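You operate a simulated robot arm through the tools that you are given. There is no shell and no other tool. Be economical: measure what you need, move in short steps, check, and stop when the job is done.

You run a simulated robot arm. Do the job below in one go: nothing can be reset, and whatever is moved stays where it is left.

JOB
Clamp the bellows, wind it to 125 mm, and pin the jig.
Fine: red lever first; go by the length screen; lock pin in its hole.

The check looks at the end state, three seconds after you hand in, the way a careful person would. Anything else that was tipped, shoved, dropped, spilled or broken makes it a failure.

ROBOT AND FRAMES
A 7-joint arm with a two-finger parallel gripper on a trunk, on a base that drives. Base frame: it is fixed to the floor where the robot stands at the start and does not move with it; the origin is under the middle of the robot, x ahead of it, y to its left, z up; the surface under the hand at the start is at about z = 850. Readings come in mm, rad, newtons and seconds.
Its first joint turns from -2.897 to 2.897 rad. Places, roughly: lock hole of the bellows jig [600, -400, 900]; red clamp lever [600, -200, 1000]. Payload 3.43 kg.
Tool frame: the origin (TCP) lies between the finger pads and is the grasp point; the fingertips stand 34 mm ahead of it; z points along the fingers, y is the line along which they close. Largest opening 128 mm; finger width 24, thickness 12; the body of the gripper, 48 by 130 mm, starts 96 mm behind the TCP.
Orientation is that of the tool frame in the base frame, as [roll, pitch, yaw] about the fixed x, y, z axes, in that order (R = Rz(yaw) Ry(pitch) Rx(roll)). With the fingers straight down and closing along the base's y, the tool's x points along the base's -x, its y along +y and its z along -z.

CONTROLS
- The arm moves only by the tool jog_arm. Its argument "moves" is a list of rows, each a list of 6 numbers: the shift along the base's x, y, z in units of 300 mm (1.0 is 300 mm), then the turn, a rotation vector about the base's x, y, z in units of 90 degrees (1.0 is 90 degrees). In form: [[dx, dy, dz, ax, ay, az], ...]. A call has 1 to 10 rows; each row is the pose to reach, as a shift and turn from the pose commanded when the call began. "fingers" is the finger opening in mm, from 0 to 128, set as the call begins (left out, the last holds). A call with a number of a shift or a turn outside -1 to 1 is refused whole. Each row takes 0.2 s and may step no farther than 50 mm and 0.15 rad from the row before; otherwise, or with a gripper value out of range, the whole call is refused. A pose out of reach is approached as far as the arm can. The call stops where the force on the tool passes 50 N (or 10 N more than at its start, if that is more) or the arm is blocked; 0.2 s more then pass. The fingers move at their own pace (about 153 mm/s each) and stop on an object; they squeeze with about 42 N. The grip force told is the motor's: it shows also when the fingers shut on nothing. Time passes only in rows, and 0.2 s behind the last, so rows that repeat a pose let the fingers close. The reply holds the time, the measured pose of the TCP, the force on the tool along the base axes, the opening and the grip force, in the units named above and with some noise, with the torque about the TCP (base axes, N m) and any sound that the robot's microphone picked up, and new pictures: "views" is both (left out), scene, wrist or none.
- Cameras (640 x 400 px; columns grow to the right, rows downward): "scene" is now at [170.6, 162.8, 1380.2]; the picture's right is [-0.74, -0.67, 0.01], its down [-0.30, 0.33, -0.90] and it looks along [0.59, -0.67, -0.44] (base axes); focal length 272 px, centre (320, 200). "wrist" rides on the gripper at [76, -11, -160] in the tool frame; the picture's right is [0.15, 0.99, 0.00], its down [-0.88, 0.13, -0.46] and it looks along [-0.45, 0.07, 0.89] (tool axes); focal length 234 px, centre (320, 200). There is no depth. A picture from a camera that has moved, and an enlarged one, comes with that camera's place and axes in the base frame and with its lens.
- drive_base(legs): drives the robot by 1 to 6 legs, each [ahead, turn to the left] in mm and rad, along the robot's own axes; the way and the turn of a leg run together, so that a leg with both is an arc; at most 1500 mm and 3.142 rad a leg. The arm and the cameras ride along, it lands a little off, and it stops where it bumps. It gives what a move gives, and a new picture of the scene camera.
- pan_tilt(pan, tilt): turns the head with the scene camera to pan (to the left, within 2.094 rad either way) and tilt (down, from -0.506 to 1.204), counted from straight ahead of the robot. It gives what a move gives, and a new picture of the scene camera.
- zoom(camera, box): a new picture of the part [left, top, right, bottom] of that camera's present view, enlarged. The clock stands still meanwhile.
- sign_off(): hands the job in; it is judged then, once.

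Work in short steps. Places have to be worked out from the pictures, the camera data and where the tool is seen: move nearer, look again, correct. Check each grasp and each placing, and mend what went wrong. You have 120 turns and 260 pictures in all, those below and enlarged ones among them. Open the gripper and draw the arm clear of the work before you hand the job in, unless the task says otherwise; then end with one line.

The tools are called after "Request:" as a command line: name --pt "numbers of a row" for each row, then --argument value for the rest, lists and objects as JSON in quotes. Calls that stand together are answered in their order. jog_arm: Moves the arm, as the interface text tells. Its arguments: {"type":"object","properties":{"moves":{"type":"array","items":{"type":"array","items":{"type":"number"}}},"fingers":{"type":"number"},"views":{"type":"string","enum":["both","scene","wrist","none"]}},"required":["moves"]} The other tools are called the same way: drive_base (legs) drives the base; pan_tilt (pan, tilt) turns the head that bears the scene camera; zoom (camera, box) takes an enlarged picture of a part of a camera's view; sign_off () hands the job in.

At the start:

```text
clock: 0.0
ee_pos: [423.8, -431.9, 1187.3]
tcp_rot: [-3.141, -0.002, -3.14]
contact_force: [0.7, -0.1, -0.3]
wrist_torque: [-0.04, -0.02, 0.0]
gripper_width: 128.0
grip_force: 0.1
robot x, y, heading: [-2.4, -5.0, 0.008]
head pan, tilt: [-0.84, 0.452]
```

scene: 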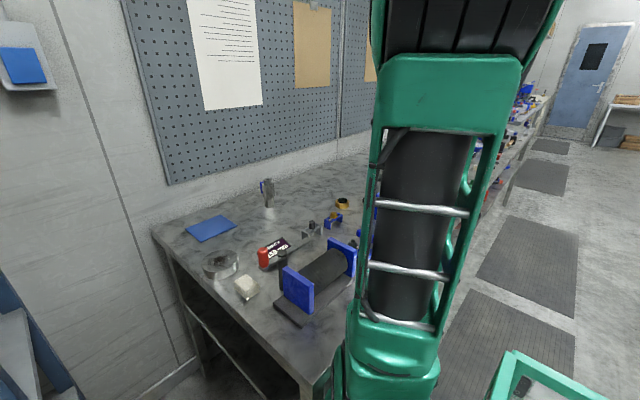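
wrist: 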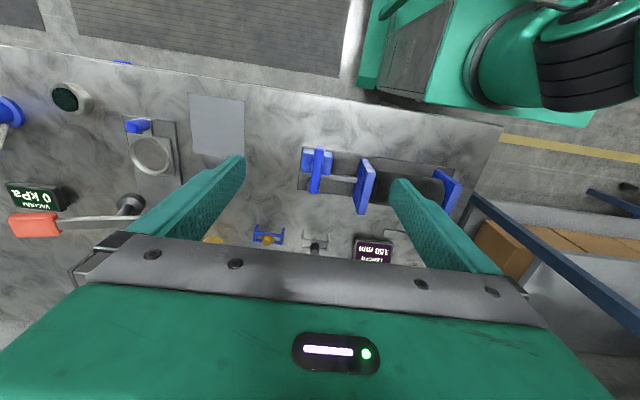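

The pictures show a bellows jig on a bench, with screens and a lever. I'll enlarge both views to identify the parts.

Request:
zoom --camera "scene" --box '[180, 160, 380, 330]'

Request:
zoom --camera "wrist" --box '[240, 130, 480, 280]'

Request:
zoom --camera "wrist" --box '[0, 80, 240, 250]'

```text
2.35 times, centred on (280, 245) of scene
camera zoom: at [170.6, 162.8, 1380.2], right [-0.74, -0.67, 0.01], down [-0.3, 0.33, -0.9], along [0.59, -0.67, -0.44], focal length 639 px, centre (414, 94)
```

zoom: 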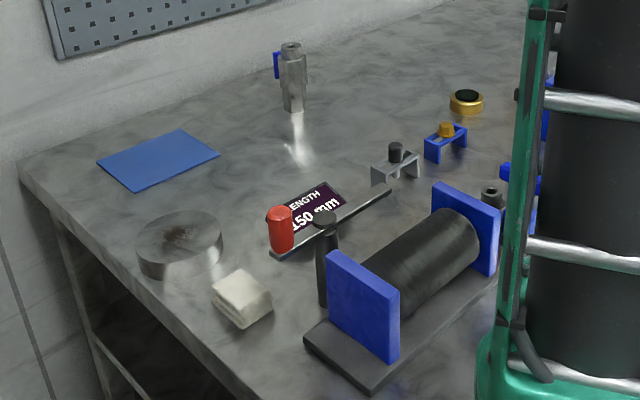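

```text
2.67 times, centred on (360, 205) of wrist
camera zoom: at [348.6, -442.8, 1348.2], right [-0.15, 0.99, 0.0], down [0.88, 0.13, 0.45], along [0.45, 0.07, -0.89], focal length 624 px, centre (213, 187)
```

zoom: 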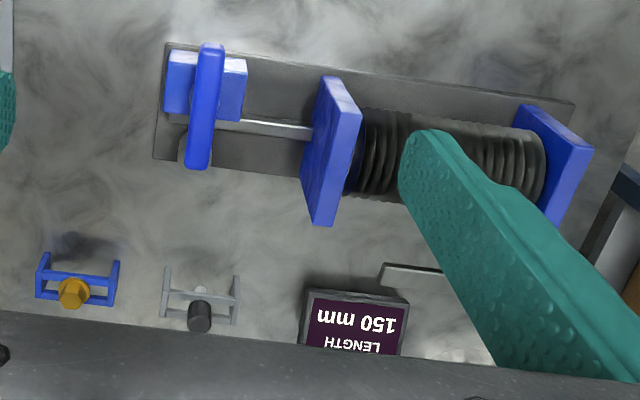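

```text
2.35 times, centred on (120, 165) of wrist
camera zoom: at [348.6, -442.8, 1348.2], right [-0.15, 0.99, 0.0], down [0.88, 0.13, 0.45], along [0.45, 0.07, -0.89], focal length 551 px, centre (791, 282)
```

zoom: 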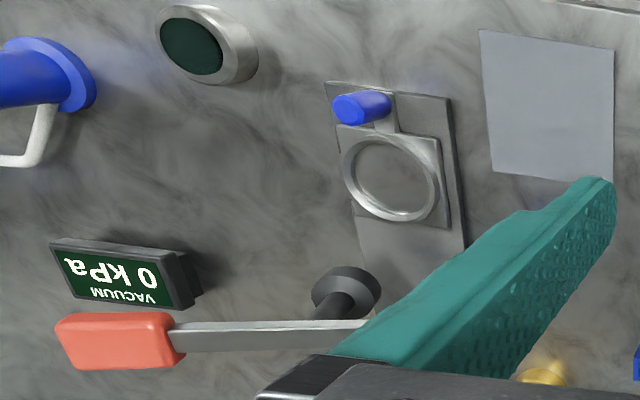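

There are two red handles. The one by the LENGTH screen is near the stated place, and the other, by the vacuum gauge, looks like a decoy. I shift the hand to the left at height to see the jig unobstructed.

Request:
jog_arm --pt "-0.1 0.15 0.05 0 0 0" --pt "-0.15 0.3 0.1 0 0 0" --pt "-0.2 0.45 0.15 0 0 0" --pt "-0.2 0.55 0.2 0 0 0"

```text
refused: row 1 steps farther than a row can; nothing moved
```

That row step was too long, so I use smaller ones.

Request:
jog_arm --pt "-0.05 0.1 0.04 0 0 0" --pt "-0.1 0.2 0.08 0 0 0" --pt "-0.15 0.3 0.12 0 0 0" --pt "-0.2 0.4 0.16 0 0 0" --pt "-0.2 0.5 0.2 0 0 0"

```text
clock: 1.2
ee_pos: [349.0, -281.6, 1254.0]
tcp_rot: [3.141, 0.009, -3.138]
contact_force: [0.5, -1.0, 0.0]
wrist_torque: [0.06, 0.04, 0.0]
gripper_width: 128.2
grip_force: 0.1
robot x, y, heading: [-2.7, -7.1, 0.0]
head pan, tilt: [-0.84, 0.452]
camera scene: at [170.8, 162.6, 1380.2], right [-0.74, -0.67, 0.01], down [-0.3, 0.33, -0.9], along [0.59, -0.67, -0.45], focal length 272 px, centre (320, 200)
camera wrist: at [272.2, -292.2, 1413.0], right [-0.15, 0.99, 0.0], down [0.88, 0.13, 0.47], along [0.46, 0.07, -0.89], focal length 234 px, centre (320, 200)
```

scene: 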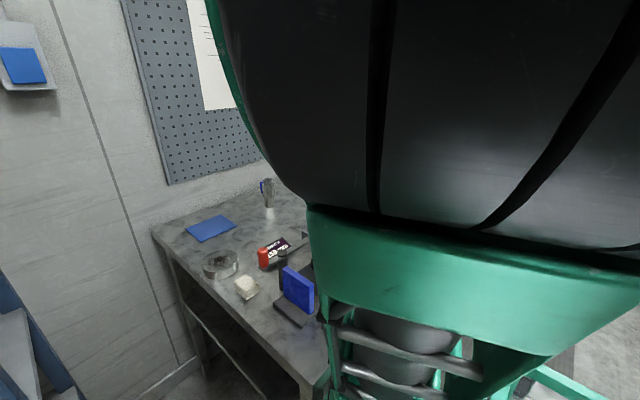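
wrist: 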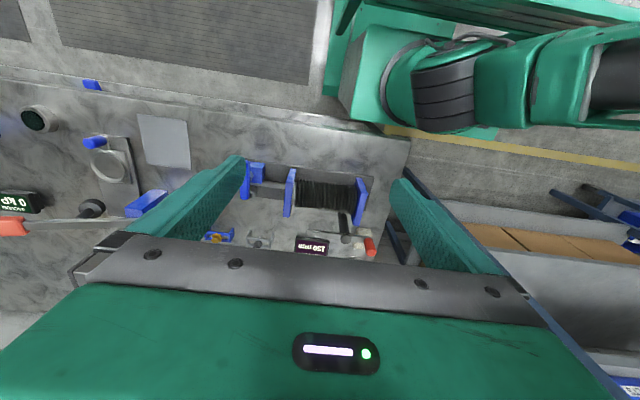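

Request:
zoom --camera "wrist" --box '[190, 130, 420, 270]'

Request:
zoom --camera "wrist" --box '[190, 210, 400, 270]'

```text
2.78 times, centred on (305, 200) of wrist
camera zoom: at [272.2, -292.2, 1413.0], right [-0.15, 0.99, 0.0], down [0.88, 0.13, 0.47], along [0.46, 0.07, -0.89], focal length 652 px, centre (362, 200)
```

zoom: 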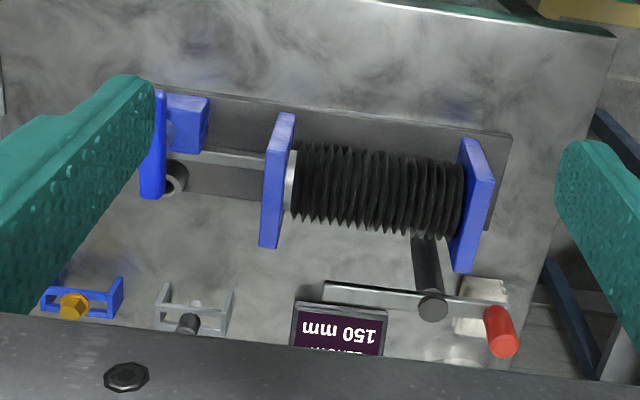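

```text
3.05 times, centred on (295, 240) of wrist
camera zoom: at [272.2, -292.2, 1413.0], right [-0.15, 0.99, 0.0], down [0.88, 0.13, 0.47], along [0.46, 0.07, -0.89], focal length 714 px, centre (396, 78)
```

zoom: 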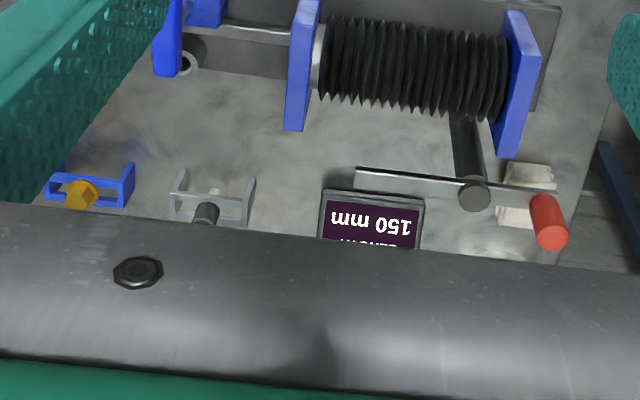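

I can see a collar with a hole behind the crank, a dark-headed pin in the grey rack, an amber one in the blue rack, and the red knob on the lever. I move the arm to the right to clear the scene camera's view.

Request:
jog_arm --pt "0 -0.16 0 0 0 0" --pt "0 -0.32 0 0 0 0" --pt "0 -0.48 0 0 0 0" --pt "0 -0.64 0 0 0 0" --pt "0 -0.8 0 0 0 0" --pt "0 -0.96 0 0 0 0" --views "none"

Request:
jog_arm --pt "-0.05 -0.15 0 0 0 0" --pt "-0.1 -0.3 0 0 0 0" --pt "-0.15 -0.45 0 0 0 0" --pt "-0.25 -0.55 0 0 0 0" --views "scene"

```text
clock: 2.6
ee_pos: [350.3, -567.9, 1257.3]
tcp_rot: [-3.139, 0.01, -3.136]
contact_force: [0.1, 0.9, -0.1]
wrist_torque: [-0.12, 0.05, 0.02]
gripper_width: 128.1
grip_force: 0.1
robot x, y, heading: [0.5, -1.9, 0.002]
head pan, tilt: [-0.84, 0.452]
```

```text
clock: 3.6
ee_pos: [276.4, -735.1, 1250.6]
tcp_rot: [-3.138, 0.009, -3.137]
contact_force: [-0.4, 1.4, 1.0]
wrist_torque: [-0.15, 0.1, 0.03]
gripper_width: 128.0
grip_force: 0.1
robot x, y, heading: [-0.3, -0.2, -0.001]
head pan, tilt: [-0.84, 0.452]
camera scene: at [171.1, 163.4, 1380.1], right [-0.74, -0.67, 0.01], down [-0.3, 0.32, -0.9], along [0.59, -0.67, -0.44], focal length 272 px, centre (320, 200)
```

scene: 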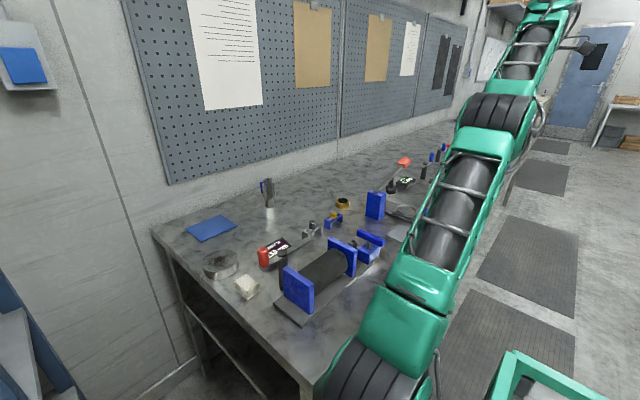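

Request:
zoom --camera "scene" --box '[240, 215, 400, 330]'

Request:
zoom --camera "scene" --box '[330, 220, 400, 270]'

Request:
zoom --camera "scene" --box '[245, 215, 325, 285]'

```text
3.48 times, centred on (320, 272) of scene
camera zoom: at [171.1, 163.4, 1380.1], right [-0.74, -0.67, 0.01], down [-0.3, 0.32, -0.9], along [0.59, -0.67, -0.44], focal length 944 px, centre (320, -52)
```

zoom: 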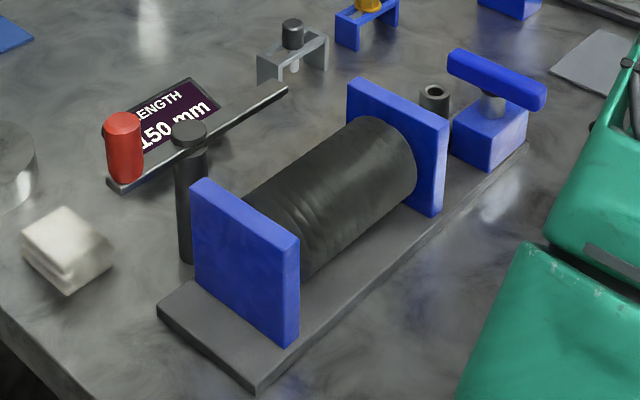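

```text
8.00 times, centred on (365, 245) of scene
camera zoom: at [171.1, 163.4, 1380.1], right [-0.74, -0.67, 0.01], down [-0.3, 0.32, -0.9], along [0.59, -0.67, -0.44], focal length 2172 px, centre (-40, -160)
```

zoom: 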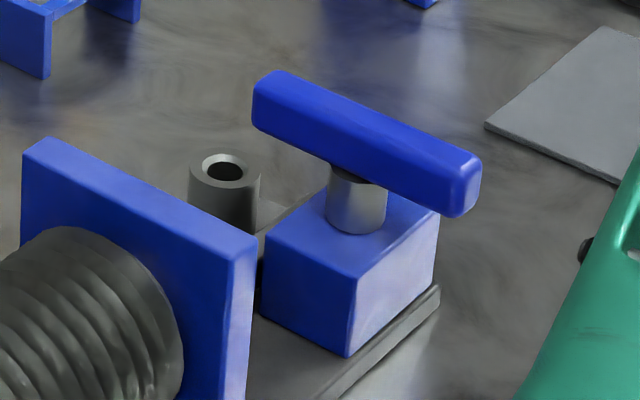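

```text
5.71 times, centred on (285, 250) of scene
camera zoom: at [171.1, 163.4, 1380.1], right [-0.74, -0.67, 0.01], down [-0.3, 0.32, -0.9], along [0.59, -0.67, -0.44], focal length 1551 px, centre (520, -86)
```

zoom: 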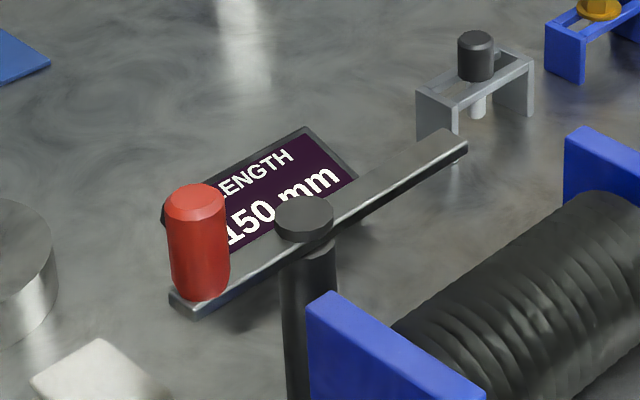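

Estimated places: lever post (593,-182), red knob centre (597,-128) with its top at about 1005, T-handle (493,-425,940), collar hole (543,-415,905) and dark pin (692,-398,913). I go high toward the knob, turning the hand 90°.

Request:
jog_arm --pt "0.06 0.125 0 0 0 0.0625" --pt "0.12 0.25 0 0 0 0.125" --pt "0.18 0.375 0 0 0 0.1875" --pt "0.24 0.5 0 0 0 0.25" --pt "0.3 0.625 0 0 0 0.3125" --pt "0.36 0.75 0 0 0 0.375" --pt "0.42 0.875 0 0 0 0.4375" --pt "0.48 1.0 0 0 0 0.5" --fingers 70 --views "none"

Request:
jog_arm --pt "0.06 0.1 0 0 0 0.0625" --pt "0.12 0.2 0 0 0 0.125" --pt "0.18 0.3 0 0 0 0.1875" --pt "0.24 0.4 0 0 0 0.25" --pt "0.3 0.5 0 0 0 0.3125" --pt "0.37 0.6 0 0 0 0.375" --pt "0.44 0.71 0 0 0 0.4375" --pt "0.5 0.82 0 0 0 0.5" --pt "0.55 0.95 0 0 0 0.5" --pt "0.6 1.0 -0.05 0 0 0.5"

```text
clock: 5.4
ee_pos: [419.0, -439.5, 1254.1]
tcp_rot: [3.139, 0.013, -2.355]
contact_force: [-0.2, -1.5, 0.0]
wrist_torque: [0.07, -0.02, 0.01]
gripper_width: 69.8
grip_force: 0.1
robot x, y, heading: [4.3, -4.6, 0.003]
head pan, tilt: [-0.84, 0.452]
```

```text
clock: 7.6
ee_pos: [595.9, -134.8, 1237.9]
tcp_rot: [3.141, 0.012, -1.569]
contact_force: [-0.5, -0.9, 0.3]
wrist_torque: [-0.03, -0.01, -0.03]
gripper_width: 70.1
grip_force: 0.0
robot x, y, heading: [0.1, -1.3, -0.001]
head pan, tilt: [-0.84, 0.452]
camera scene: at [170.4, 162.7, 1380.2], right [-0.74, -0.67, 0.01], down [-0.3, 0.33, -0.9], along [0.59, -0.67, -0.44], focal length 272 px, centre (320, 200)
camera wrist: at [608.5, -212.3, 1398.9], right [-0.99, -0.15, 0.0], down [-0.13, 0.87, 0.47], along [-0.07, 0.46, -0.88], focal length 234 px, centre (320, 200)
```

scene: 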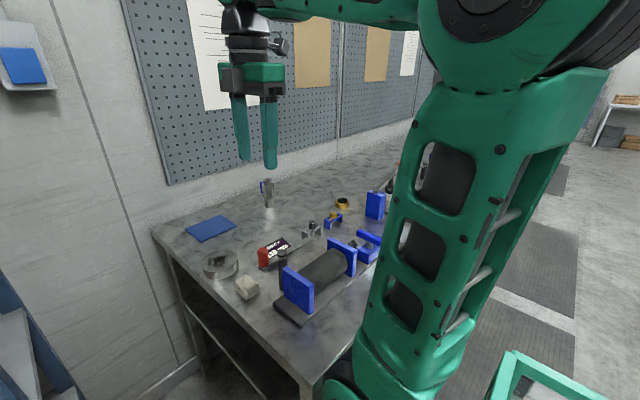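
wrist: 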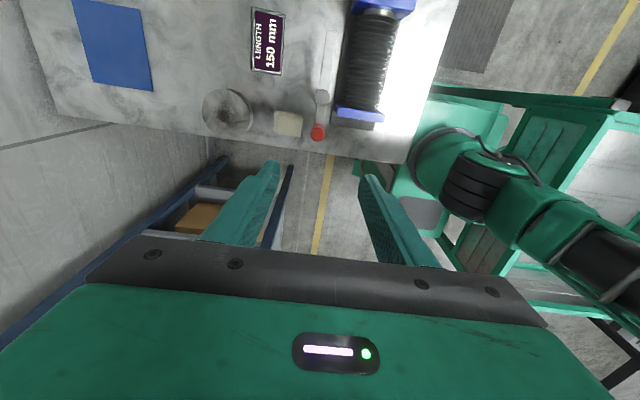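

The knob sits at about (598,-125) and the screen reads clearly from here. I descend to just above the knob.

Request:
jog_arm --pt "0.0 0.03 -0.15 0 0 0" --pt "0.005 0.03 -0.3 0 0 0" --pt "0.005 0.03 -0.45 0 0 0" --pt "0.005 0.03 -0.58 0 0 0"

```text
clock: 8.6
ee_pos: [599.6, -126.3, 1063.2]
tcp_rot: [-3.141, 0.012, -1.567]
contact_force: [0.2, 1.2, 0.8]
wrist_torque: [-0.02, -0.02, 0.01]
gripper_width: 70.0
grip_force: 0.0
robot x, y, heading: [0.2, -7.5, 0.0]
head pan, tilt: [-0.84, 0.452]
camera scene: at [170.5, 162.9, 1380.2], right [-0.74, -0.67, 0.01], down [-0.3, 0.33, -0.9], along [0.59, -0.67, -0.44], focal length 272 px, centre (320, 200)
camera wrist: at [611.9, -203.3, 1223.4], right [-0.99, -0.15, 0.0], down [-0.13, 0.87, 0.47], along [-0.07, 0.46, -0.88], focal length 234 px, centre (320, 200)
```

scene: 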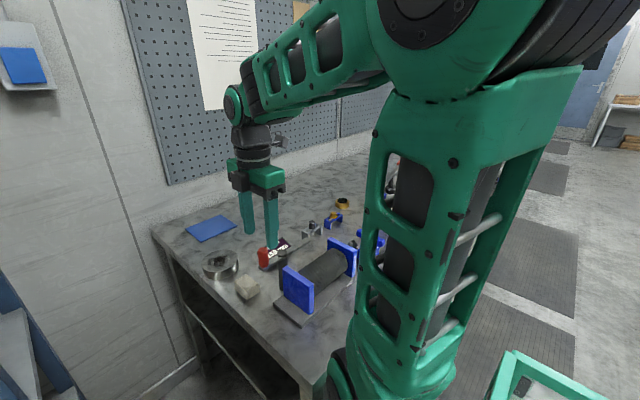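
wrist: 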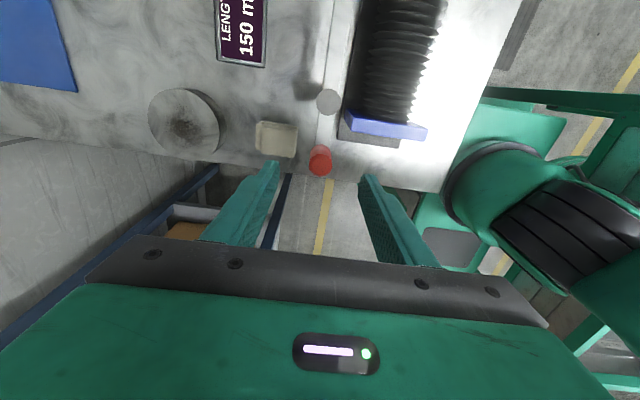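

The knob is under the TCP at about (600,-129). I lower until the tips are just above the bar.

Request:
jog_arm --pt "0.0 -0.01 -0.1 0 0 0" --pt "0.0 -0.01 -0.2 0 0 0"

Request:
zoom --camera "scene" --box '[210, 190, 330, 300]'

```text
clock: 9.2
ee_pos: [601.7, -128.4, 1001.7]
tcp_rot: [3.141, 0.011, -1.568]
contact_force: [-0.1, -0.4, 0.5]
wrist_torque: [-0.03, -0.03, -0.01]
gripper_width: 70.2
grip_force: 0.0
robot x, y, heading: [-2.3, -4.3, -0.001]
head pan, tilt: [-0.84, 0.452]
camera scene: at [170.5, 162.9, 1380.2], right [-0.74, -0.67, 0.01], down [-0.3, 0.33, -0.9], along [0.59, -0.67, -0.44], focal length 272 px, centre (320, 200)
camera wrist: at [613.2, -206.4, 1162.2], right [-0.99, -0.15, 0.0], down [-0.13, 0.87, 0.47], along [-0.07, 0.46, -0.88], focal length 234 px, centre (320, 200)
```

scene: 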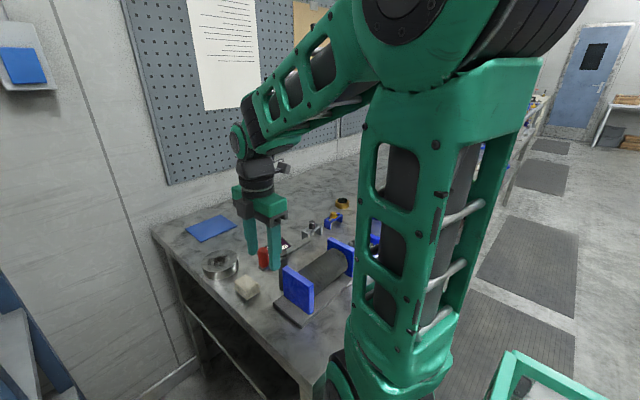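
wrist: 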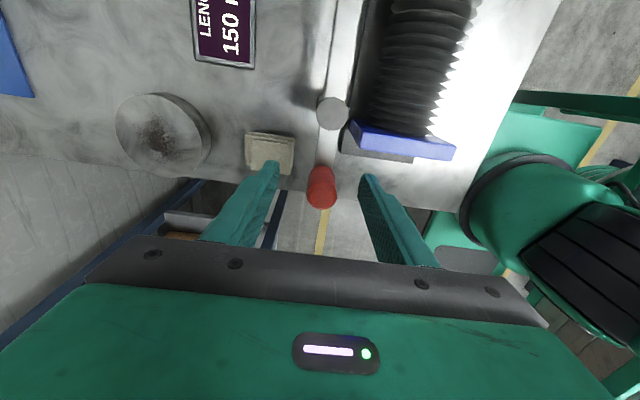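

```text
3.64 times, centred on (270, 245) of scene
camera zoom: at [170.5, 162.9, 1380.2], right [-0.74, -0.67, 0.01], down [-0.3, 0.33, -0.9], along [0.59, -0.67, -0.44], focal length 987 px, centre (502, 36)
```

zoom: 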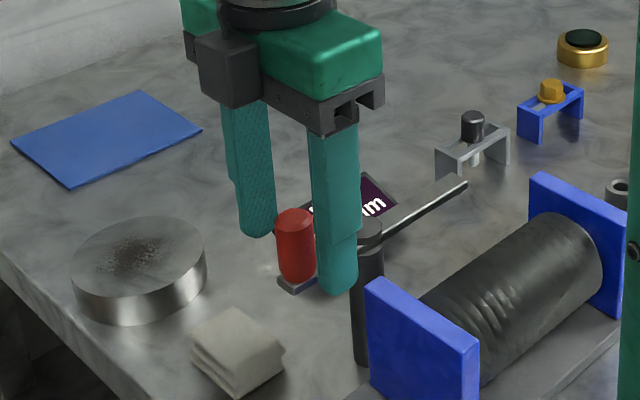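

The fingers straddle the knob. I close on it.

Request:
jog_arm --pt "0 -0.01 0 0 0 0" --pt "0 -0.01 0 0 0 0" --fingers 0 --views "wrist"

```text
clock: 9.8
ee_pos: [600.2, -129.8, 1002.1]
tcp_rot: [3.141, 0.012, -1.565]
contact_force: [-0.7, 14.7, -3.3]
wrist_torque: [-0.12, -0.91, -0.06]
gripper_width: 23.6
grip_force: 45.1
robot x, y, heading: [0.6, -4.4, 0.002]
head pan, tilt: [-0.84, 0.452]
camera wrist: at [613.3, -208.0, 1161.9], right [-0.99, -0.15, 0.0], down [-0.14, 0.87, 0.47], along [-0.07, 0.46, -0.88], focal length 234 px, centre (320, 200)
```

wrist: 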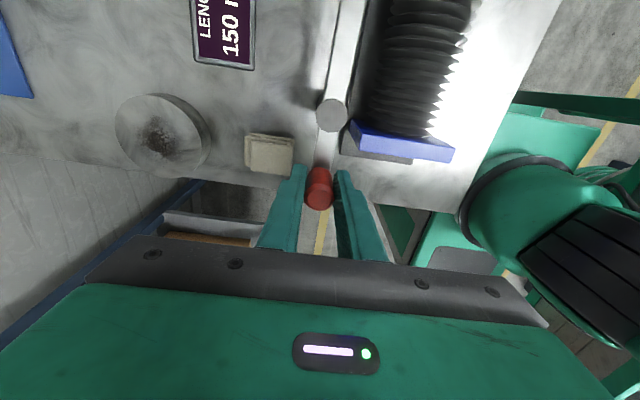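

Gripped at 23.6 mm. I try swinging the knob clockwise (toward +x) along the arc about the post, a little way first.

Request:
jog_arm --pt "0.0133 -0.0 0 0 0 -0.0472" --pt "0.0265 -0.002 0 0 0 -0.0944" --pt "0.0395 -0.0045 0 0 0 -0.142" --pt "0.0526 -0.008 0 0 0 -0.189" --views "wrist"

```text
clock: 10.8
ee_pos: [616.0, -132.8, 1001.9]
tcp_rot: [3.14, 0.013, -1.867]
contact_force: [1.4, 8.5, -6.8]
wrist_torque: [0.47, -1.12, -0.07]
gripper_width: 23.5
grip_force: 45.4
robot x, y, heading: [3.2, -5.9, 0.004]
head pan, tilt: [-0.84, 0.452]
camera wrist: at [604.5, -210.6, 1161.9], right [-0.99, 0.15, 0.0], down [0.13, 0.88, 0.47], along [0.07, 0.46, -0.88], focal length 234 px, centre (320, 200)
```

wrist: 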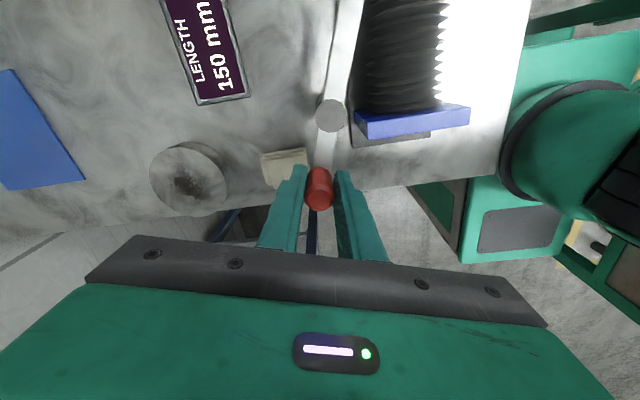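

It swings freely clockwise and the bar turns with it, so I continue the arc.

Request:
jog_arm --pt "0.0248 -0.0097 0 0 0 -0.0944" --pt "0.048 -0.0227 0 0 0 -0.1888" --pt "0.069 -0.0393 0 0 0 -0.2833" --pt "0.0873 -0.0587 0 0 0 -0.3777" --views "both"

Request:
zoom --camera "scene" --box '[210, 190, 370, 310]'

```text
clock: 11.8
ee_pos: [640.5, -152.1, 1002.8]
tcp_rot: [3.14, 0.01, -2.46]
contact_force: [-5.2, 0.0, -17.7]
wrist_torque: [-0.99, -0.12, -0.14]
gripper_width: 23.4
grip_force: 44.4
robot x, y, heading: [3.2, -3.8, 0.0]
head pan, tilt: [-0.84, 0.452]
camera scene: at [171.0, 162.7, 1380.2], right [-0.74, -0.67, 0.01], down [-0.3, 0.33, -0.9], along [0.59, -0.67, -0.45], focal length 272 px, centre (320, 200)
camera wrist: at [588.6, -209.6, 1162.1], right [-0.74, 0.68, 0.0], down [0.6, 0.65, 0.46], along [0.31, 0.34, -0.89], focal length 234 px, centre (320, 200)
```

scene: 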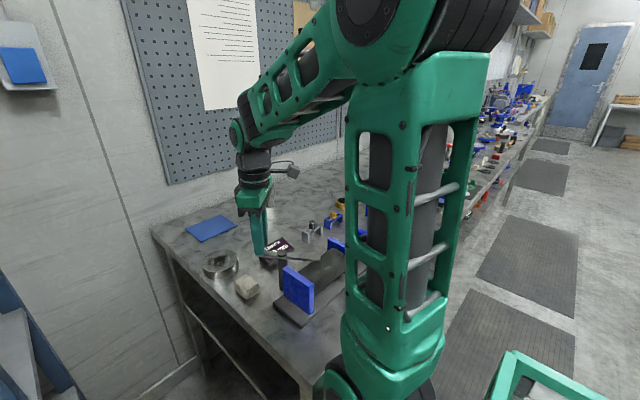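
wrist: 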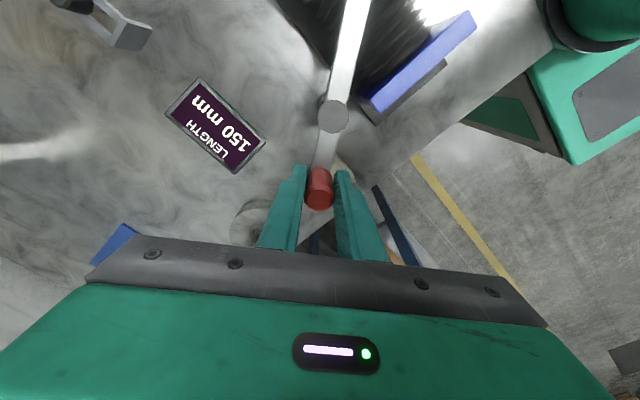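

```text
3.33 times, centred on (290, 250) of scene
camera zoom: at [171.0, 162.7, 1380.2], right [-0.74, -0.67, 0.01], down [-0.3, 0.33, -0.9], along [0.59, -0.67, -0.45], focal length 905 px, centre (420, 33)
```

zoom: 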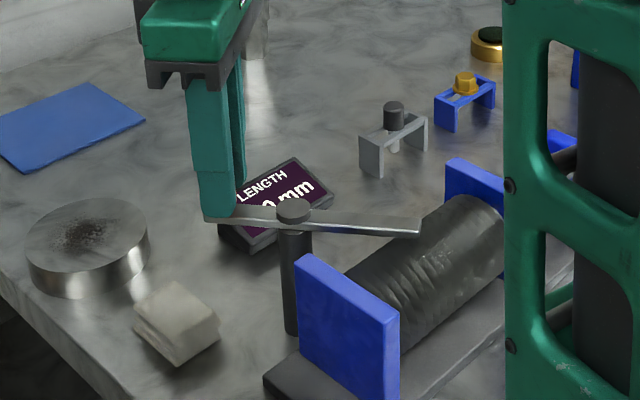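

The bar's long end is coming over the bellows, so this is the right way. I continue the arc toward 85°, easing the height slightly down.

Request:
jog_arm --pt "0.015 -0.022 -0.002 0 0 -0.0944" --pt "0.027 -0.046 -0.003 0 0 -0.1888" --pt "0.035 -0.0713 -0.003 0 0 -0.2833" --pt "0.0393 -0.0977 -0.003 0 0 -0.3777" --views "both"

Request:
zoom --camera "scene" --box '[210, 190, 370, 310]'

```text
clock: 12.8
ee_pos: [651.1, -180.7, 1003.2]
tcp_rot: [3.141, 0.007, -3.053]
contact_force: [-29.1, -2.7, -5.9]
wrist_torque: [-0.86, 0.86, 0.04]
gripper_width: 24.0
grip_force: 45.0
robot x, y, heading: [-3.5, -9.1, 0.005]
head pan, tilt: [-0.84, 0.452]
camera scene: at [169.6, 162.7, 1380.3], right [-0.74, -0.67, 0.01], down [-0.3, 0.33, -0.9], along [0.59, -0.67, -0.44], focal length 272 px, centre (320, 200)
camera wrist: at [576.2, -198.3, 1162.5], right [-0.23, 0.97, 0.0], down [0.86, 0.21, 0.46], along [0.45, 0.11, -0.89], focal length 234 px, centre (320, 200)
```

scene: 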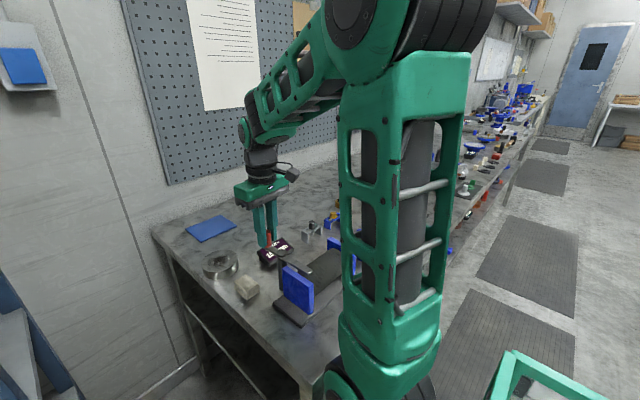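
wrist: 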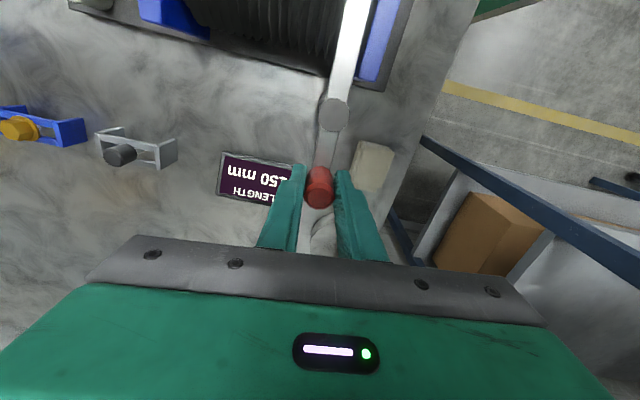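

```text
3.33 times, centred on (290, 250) of scene
camera zoom: at [169.6, 162.7, 1380.3], right [-0.74, -0.67, 0.01], down [-0.3, 0.33, -0.9], along [0.59, -0.67, -0.44], focal length 905 px, centre (420, 33)
```

zoom: 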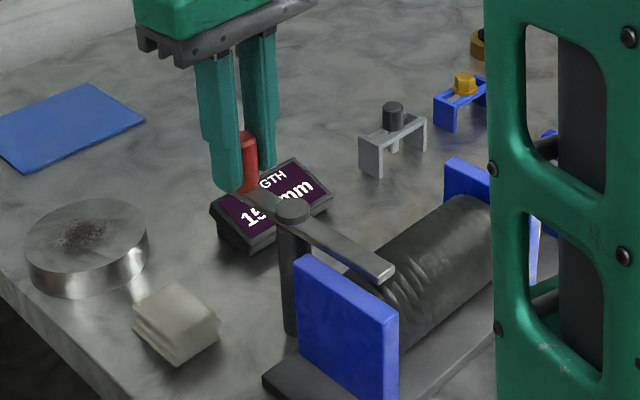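

The bar lies over the bellows' end with radial force building up, so I back off in x a little and keep swinging gently to find the stop.

Request:
jog_arm --pt "-0.013 -0.013 0 0 0 -0.047" --pt "-0.013 -0.026 0 0 0 -0.094" --pt "-0.014 -0.039 0 0 0 -0.141" --pt "-0.017 -0.052 0 0 0 -0.188" --views "both"

Request:
zoom --camera "scene" --box '[210, 190, 370, 310]'

```text
clock: 13.5
ee_pos: [630.1, -180.5, 1011.4]
tcp_rot: [3.135, 0.013, 3.089]
contact_force: [-40.8, 13.8, 5.7]
wrist_torque: [0.48, 1.22, 0.2]
gripper_width: 0.0
grip_force: 33.3
robot x, y, heading: [1.4, -6.9, 0.003]
head pan, tilt: [-0.84, 0.452]
stopped in row 3: the force on the tool passed its limit at 56 N (the readings are from after the stop); the commanded pose is now the measured one
camera scene: at [168.5, 163.5, 1380.4], right [-0.74, -0.67, 0.01], down [-0.3, 0.32, -0.9], along [0.6, -0.67, -0.44], focal length 272 px, centre (320, 200)
camera wrist: at [552.0, -190.4, 1170.7], right [-0.1, 1.0, 0.01], down [0.88, 0.08, 0.47], along [0.47, 0.05, -0.88], focal length 234 px, centre (320, 200)
```

scene: 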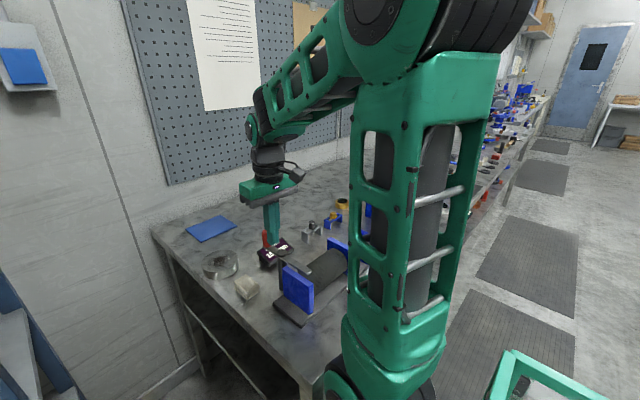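
wrist: 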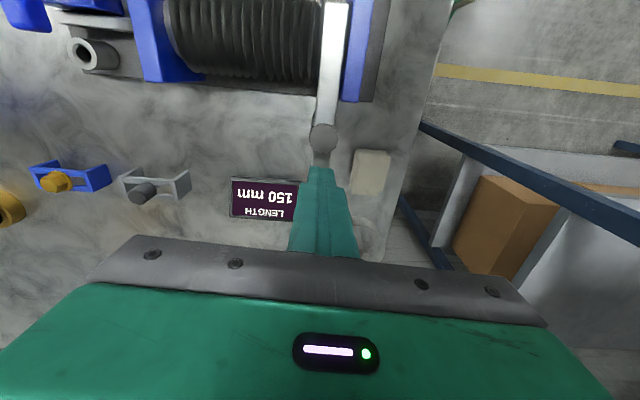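

```text
3.33 times, centred on (290, 250) of scene
camera zoom: at [168.5, 163.5, 1380.4], right [-0.74, -0.67, 0.01], down [-0.3, 0.32, -0.9], along [0.6, -0.67, -0.44], focal length 905 px, centre (420, 33)
```

zoom: 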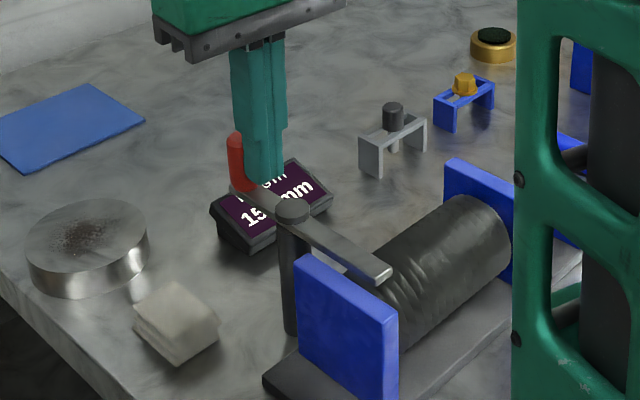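

The fingers slid off the knob as the lever hit its stop. I rise clear and inspect the lever.

Request:
jog_arm --pt "-0.01 0 0.05 0 0 0" --pt "-0.01 0 0.18 0 0 0.0" --pt "-0.01 0.0 0.3 0 0 0.034" --views "both"

Request:
zoom --camera "scene" --box '[210, 190, 370, 310]'

```text
clock: 13.8
ee_pos: [618.0, -183.2, 1023.0]
tcp_rot: [3.133, 0.02, 3.089]
contact_force: [0.9, -0.6, -2.1]
wrist_torque: [0.02, 0.19, 0.01]
gripper_width: 0.0
grip_force: 33.0
robot x, y, heading: [0.1, -1.4, -0.002]
head pan, tilt: [-0.84, 0.452]
stopped in row 1: the force on the tool passed its limit at 58 N (the readings are from after the stop); the commanded pose is now the measured one
camera scene: at [171.6, 162.6, 1380.1], right [-0.74, -0.67, 0.01], down [-0.3, 0.33, -0.9], along [0.59, -0.67, -0.45], focal length 272 px, centre (320, 200)
camera wrist: at [539.0, -192.1, 1181.1], right [-0.09, 1.0, 0.0], down [0.88, 0.08, 0.48], along [0.47, 0.05, -0.88], focal length 234 px, centre (320, 200)
```

scene: 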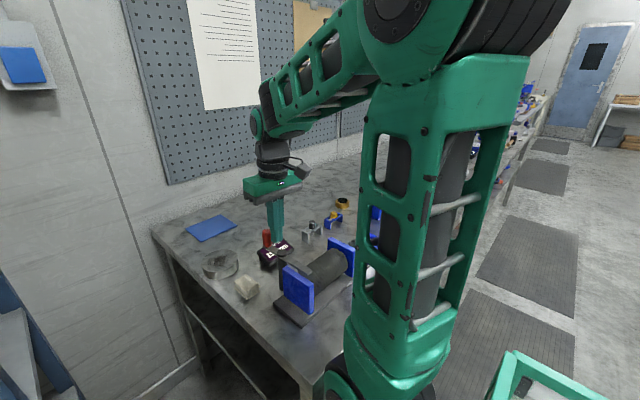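
wrist: 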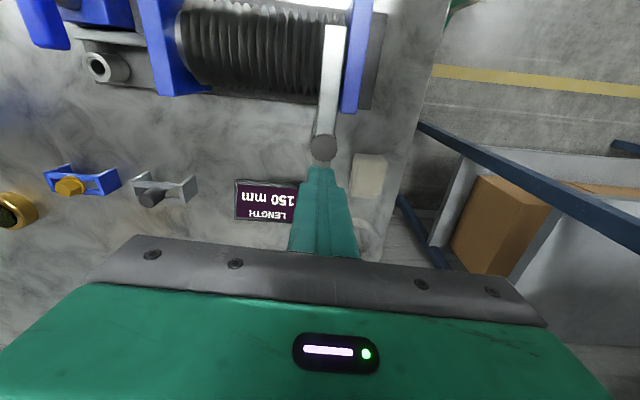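

```text
3.33 times, centred on (290, 250) of scene
camera zoom: at [171.6, 162.6, 1380.1], right [-0.74, -0.67, 0.01], down [-0.3, 0.33, -0.9], along [0.59, -0.67, -0.45], focal length 905 px, centre (420, 33)
```

zoom: 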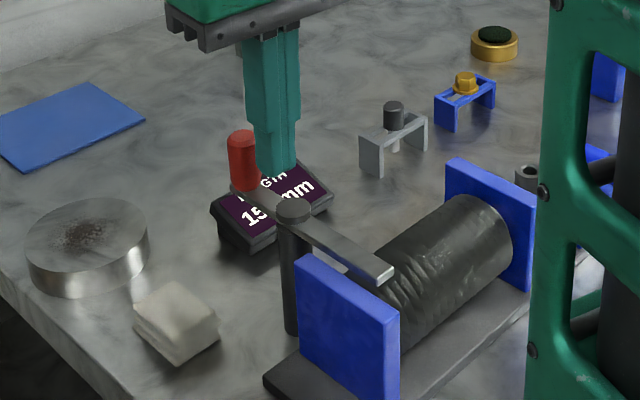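

Free of contact now. I raise, then check the lever from the wrist camera.

Request:
jog_arm --pt "-0.1 0 0.12 0 0 0.017" --pt "-0.2 0 0.24 0 0 0.034" --pt "-0.3 0 0.34 0 0 0.034" --pt "-0.42 0 0.4 0 0 0.034" --fingers 60 --views "wrist"

Request:
zoom --camera "wrist" --box '[200, 130, 420, 270]'

```text
clock: 14.8
ee_pos: [491.3, -185.1, 1147.2]
tcp_rot: [3.133, 0.021, -3.14]
contact_force: [1.1, 0.0, -0.2]
wrist_torque: [0.04, 0.04, -0.01]
gripper_width: 60.1
grip_force: 0.1
robot x, y, heading: [-0.7, -3.8, 0.003]
head pan, tilt: [-0.84, 0.452]
camera wrist: at [413.0, -197.3, 1305.2], right [-0.15, 0.99, 0.01], down [0.87, 0.13, 0.48], along [0.47, 0.07, -0.88], focal length 234 px, centre (320, 200)
```

wrist: 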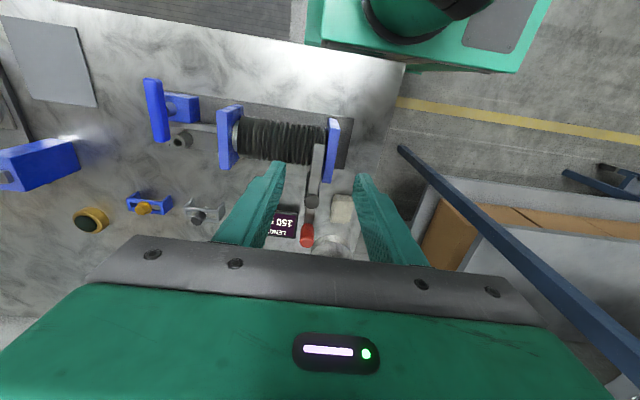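

```text
2.86 times, centred on (310, 200) of wrist
camera zoom: at [413.0, -197.3, 1305.2], right [-0.15, 0.99, 0.01], down [0.87, 0.13, 0.48], along [0.47, 0.07, -0.88], focal length 669 px, centre (349, 200)
```

zoom: 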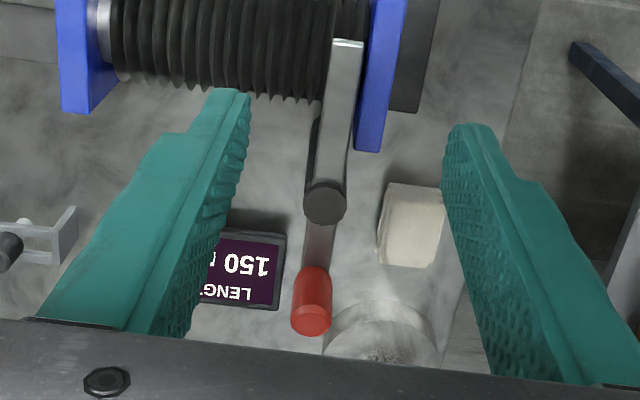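

The bar now reads as lying along x (knob (654,-184), end (507,-183)), about 90° from its start. I verify it is hard on its stop with a light push of closed fingers from the +y side of the knob.

Request:
jog_arm --pt "0.13 0.06 0.0 0 0 0" --pt "0.26 0.12 0 0 0 0" --pt "0.4 0.13 -0.02 0 0 0" --pt "0.54 0.13 -0.08 0 0 0" --pt "0.54 0.13 -0.2 0 0 0" --pt "0.54 0.13 -0.34 0 0 0" --pt "0.54 0.13 -0.45 0 0 0" --fingers 0 --views "wrist"

```text
clock: 16.4
ee_pos: [656.0, -146.3, 1008.0]
tcp_rot: [3.133, 0.023, -3.141]
contact_force: [-0.4, 1.0, 0.6]
wrist_torque: [-0.01, 0.01, -0.02]
gripper_width: 0.2
grip_force: 33.0
robot x, y, heading: [-3.5, -2.1, 0.002]
head pan, tilt: [-0.84, 0.452]
camera wrist: at [576.8, -158.3, 1166.2], right [-0.15, 0.99, 0.0], down [0.87, 0.13, 0.48], along [0.47, 0.07, -0.88], focal length 234 px, centre (320, 200)
```

wrist: 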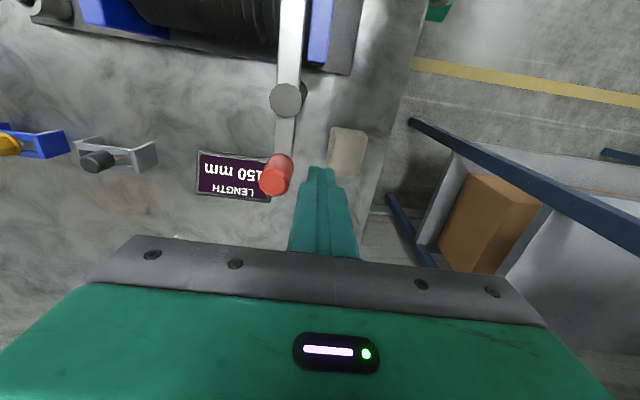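

Clear beside the knob. I push toward -y in small steps.

Request:
jog_arm --pt "0 -0.02 0 0 0 0" --pt "0 -0.035 0 0 0 0" --pt "0 -0.045 0 0 0 0" --pt "0 -0.055 0 0 0 0" --pt "0 -0.065 0 0 0 0" --views "wrist"

```text
clock: 17.6
ee_pos: [654.4, -160.0, 1008.0]
tcp_rot: [3.133, 0.022, -3.134]
contact_force: [-1.4, 34.0, 4.9]
wrist_torque: [0.32, 0.04, -0.03]
gripper_width: 0.0
grip_force: 33.0
robot x, y, heading: [1.0, -4.7, 0.0]
head pan, tilt: [-0.84, 0.452]
camera wrist: at [576.1, -173.3, 1166.1], right [-0.15, 0.99, 0.01], down [0.87, 0.13, 0.48], along [0.47, 0.08, -0.88], focal length 234 px, centre (320, 200)
```

wrist: 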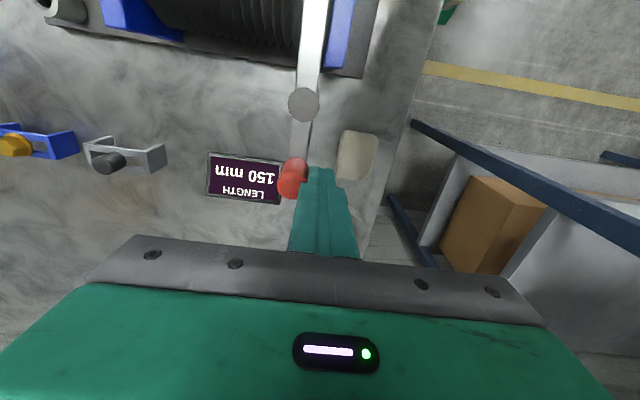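

Resistance of 34 N with no movement confirms the lever is on its stop. I back off, rise, and travel over the T-handle.

Request:
jog_arm --pt "0 0.05 0 0 0 0" --pt "0 0.05 0.15 0 0 0" --pt "0 0.05 0.3 0 0 0" --pt "-0.05 -0.1 0.3 0 0 0" --pt "-0.15 -0.2 0.3 0 0 0" --pt "-0.25 -0.33 0.3 0 0 0" --pt "-0.35 -0.46 0.3 0 0 0" --pt "-0.43 -0.6 0.3 0 0 0" --pt "-0.5 -0.74 0.3 0 0 0" --pt "-0.54 -0.87 0.3 0 0 0" --fingers 50 --views "both"

Request:
zoom --camera "wrist" --box '[200, 80, 440, 250]'

Request:
zoom --camera "scene" --box '[230, 180, 400, 330]'

```text
clock: 18.1
ee_pos: [636.9, -141.8, 1020.5]
tcp_rot: [3.129, 0.025, -3.128]
contact_force: [-22.7, 25.0, 26.4]
wrist_torque: [-0.24, 0.14, -0.33]
gripper_width: 34.6
grip_force: 0.0
robot x, y, heading: [-1.0, -1.9, 0.0]
head pan, tilt: [-0.84, 0.452]
stopped in row 2: the force on the tool passed its limit at 66 N (the readings are from after the stop); the commanded pose is now the measured one
camera scene: at [169.0, 164.2, 1380.2], right [-0.74, -0.67, 0.01], down [-0.3, 0.32, -0.9], along [0.6, -0.67, -0.44], focal length 272 px, centre (320, 200)
camera wrist: at [558.1, -157.1, 1178.3], right [-0.16, 0.99, 0.01], down [0.87, 0.14, 0.48], along [0.47, 0.08, -0.88], focal length 234 px, centre (320, 200)
```

scene: 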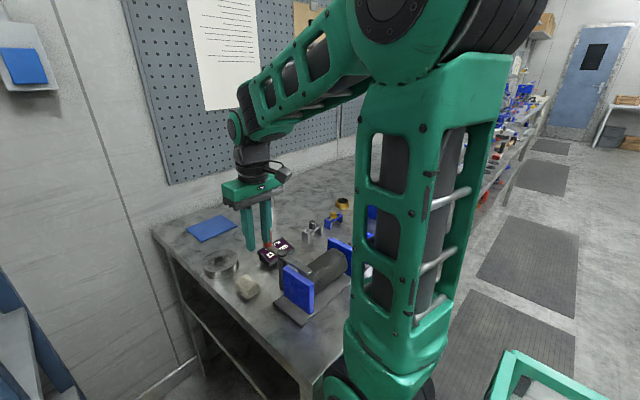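
wrist: 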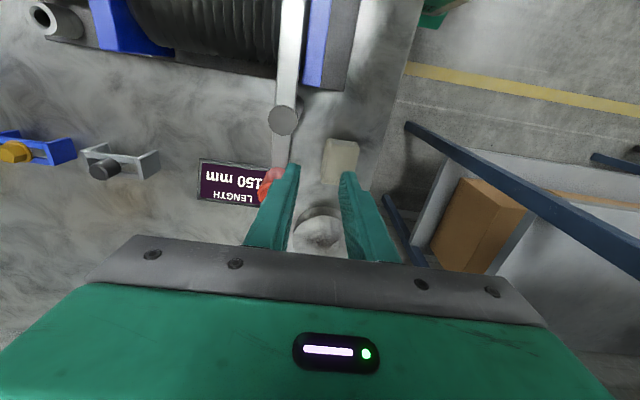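

```text
2.35 times, centred on (320, 165) of wrist
camera zoom: at [558.1, -157.1, 1178.3], right [-0.16, 0.99, 0.01], down [0.87, 0.14, 0.48], along [0.47, 0.08, -0.88], focal length 551 px, centre (320, 282)
```

zoom: 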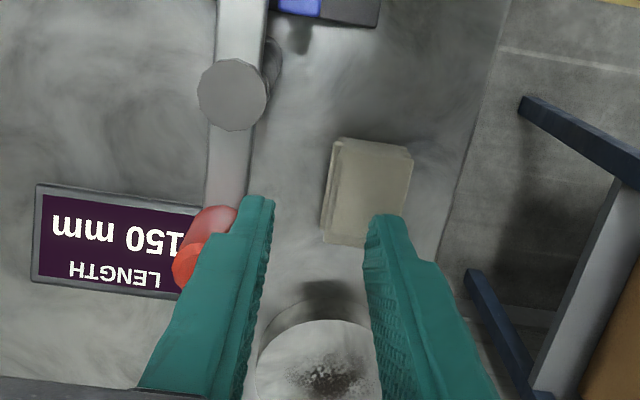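

```text
2.67 times, centred on (315, 255) of scene
camera zoom: at [169.0, 164.2, 1380.2], right [-0.74, -0.67, 0.01], down [-0.3, 0.32, -0.9], along [0.6, -0.67, -0.44], focal length 724 px, centre (333, 53)
```

zoom: 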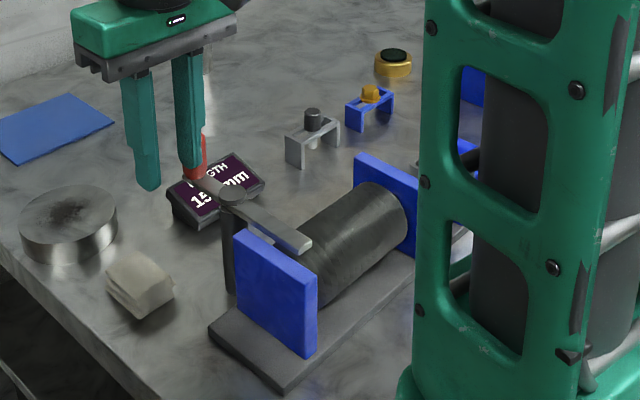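

Opening the fingers pressed one against the knob (my mistake), though the lever hasn't moved. I rise first, then travel.

Request:
jog_arm --pt "0 0.03 0.0 0 0 0" --pt "0 0.03 0.15 0 0 0" --pt "0 0.03 0.3 0 0 0" --pt "-0.07 -0.1 0.3 0 0 0" --pt "-0.14 -0.22 0.3 0 0 0" --pt "-0.23 -0.35 0.3 0 0 0" --pt "-0.32 -0.48 0.3 0 0 0" --pt "-0.4 -0.62 0.3 0 0 0" --pt "-0.45 -0.77 0.3 0 0 0" --pt "-0.48 -0.92 0.3 0 0 0" --views "wrist"

Request:
zoom --camera "wrist" --box '[200, 80, 440, 250]'

Request:
zoom --camera "scene" --box '[230, 180, 400, 330]'

```text
clock: 20.3
ee_pos: [497.6, -424.5, 1110.8]
tcp_rot: [3.132, 0.027, -3.132]
contact_force: [0.5, 0.0, 0.7]
wrist_torque: [0.02, -0.01, 0.01]
gripper_width: 50.1
grip_force: 0.1
robot x, y, heading: [-2.6, -4.7, 0.0]
head pan, tilt: [-0.84, 0.452]
camera wrist: at [417.8, -437.2, 1267.2], right [-0.16, 0.99, 0.01], down [0.87, 0.13, 0.48], along [0.47, 0.08, -0.88], focal length 234 px, centre (320, 200)
```

wrist: 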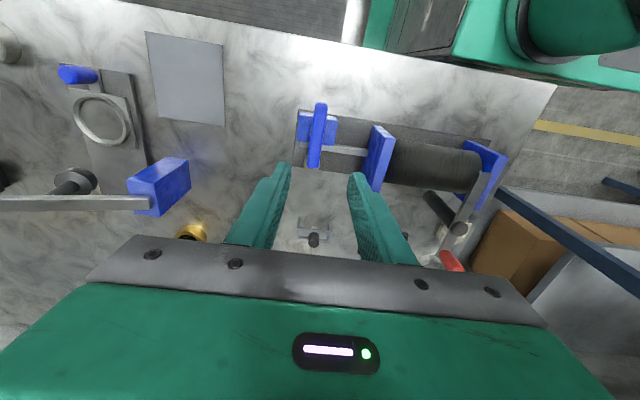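

```text
2.35 times, centred on (320, 165) of wrist
camera zoom: at [417.8, -437.2, 1267.2], right [-0.16, 0.99, 0.01], down [0.87, 0.13, 0.48], along [0.47, 0.08, -0.88], focal length 551 px, centre (320, 282)
```

zoom: 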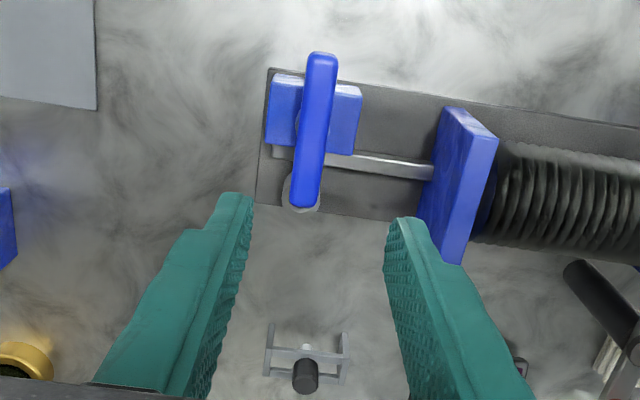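

```text
2.67 times, centred on (315, 255) of scene
camera zoom: at [170.4, 163.3, 1380.2], right [-0.74, -0.67, 0.01], down [-0.3, 0.32, -0.9], along [0.59, -0.67, -0.44], focal length 724 px, centre (333, 53)
```

zoom: 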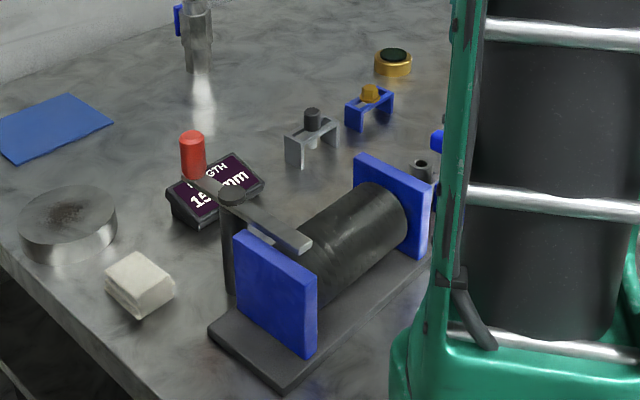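

The bar runs along x with its centre at about (494,-427), top near 942, and the block below tops out at 900. I descend to straddle it at its centre.

Request:
jog_arm --pt "-0.01 -0.008 -0.14 0 0 0" --pt "-0.01 -0.008 -0.28 0 0 0" --pt "-0.01 -0.008 -0.4 0 0 0" --pt "-0.01 -0.008 -0.48 0 0 0" --views "wrist"

```text
clock: 21.3
ee_pos: [491.5, -420.3, 964.3]
tcp_rot: [3.13, 0.027, -3.133]
contact_force: [0.1, 0.2, -0.9]
wrist_torque: [-0.01, -0.03, 0.01]
gripper_width: 50.2
grip_force: 0.0
robot x, y, heading: [-0.5, -1.2, -0.005]
head pan, tilt: [-0.84, 0.452]
camera wrist: at [412.2, -434.7, 1122.5], right [-0.16, 0.99, 0.01], down [0.87, 0.13, 0.48], along [0.47, 0.08, -0.88], focal length 234 px, centre (320, 200)
```

wrist: 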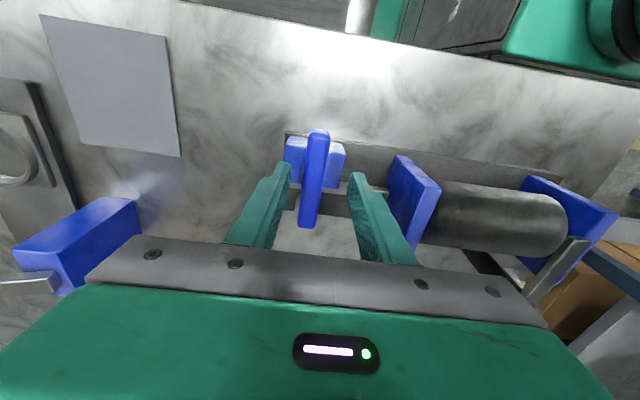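

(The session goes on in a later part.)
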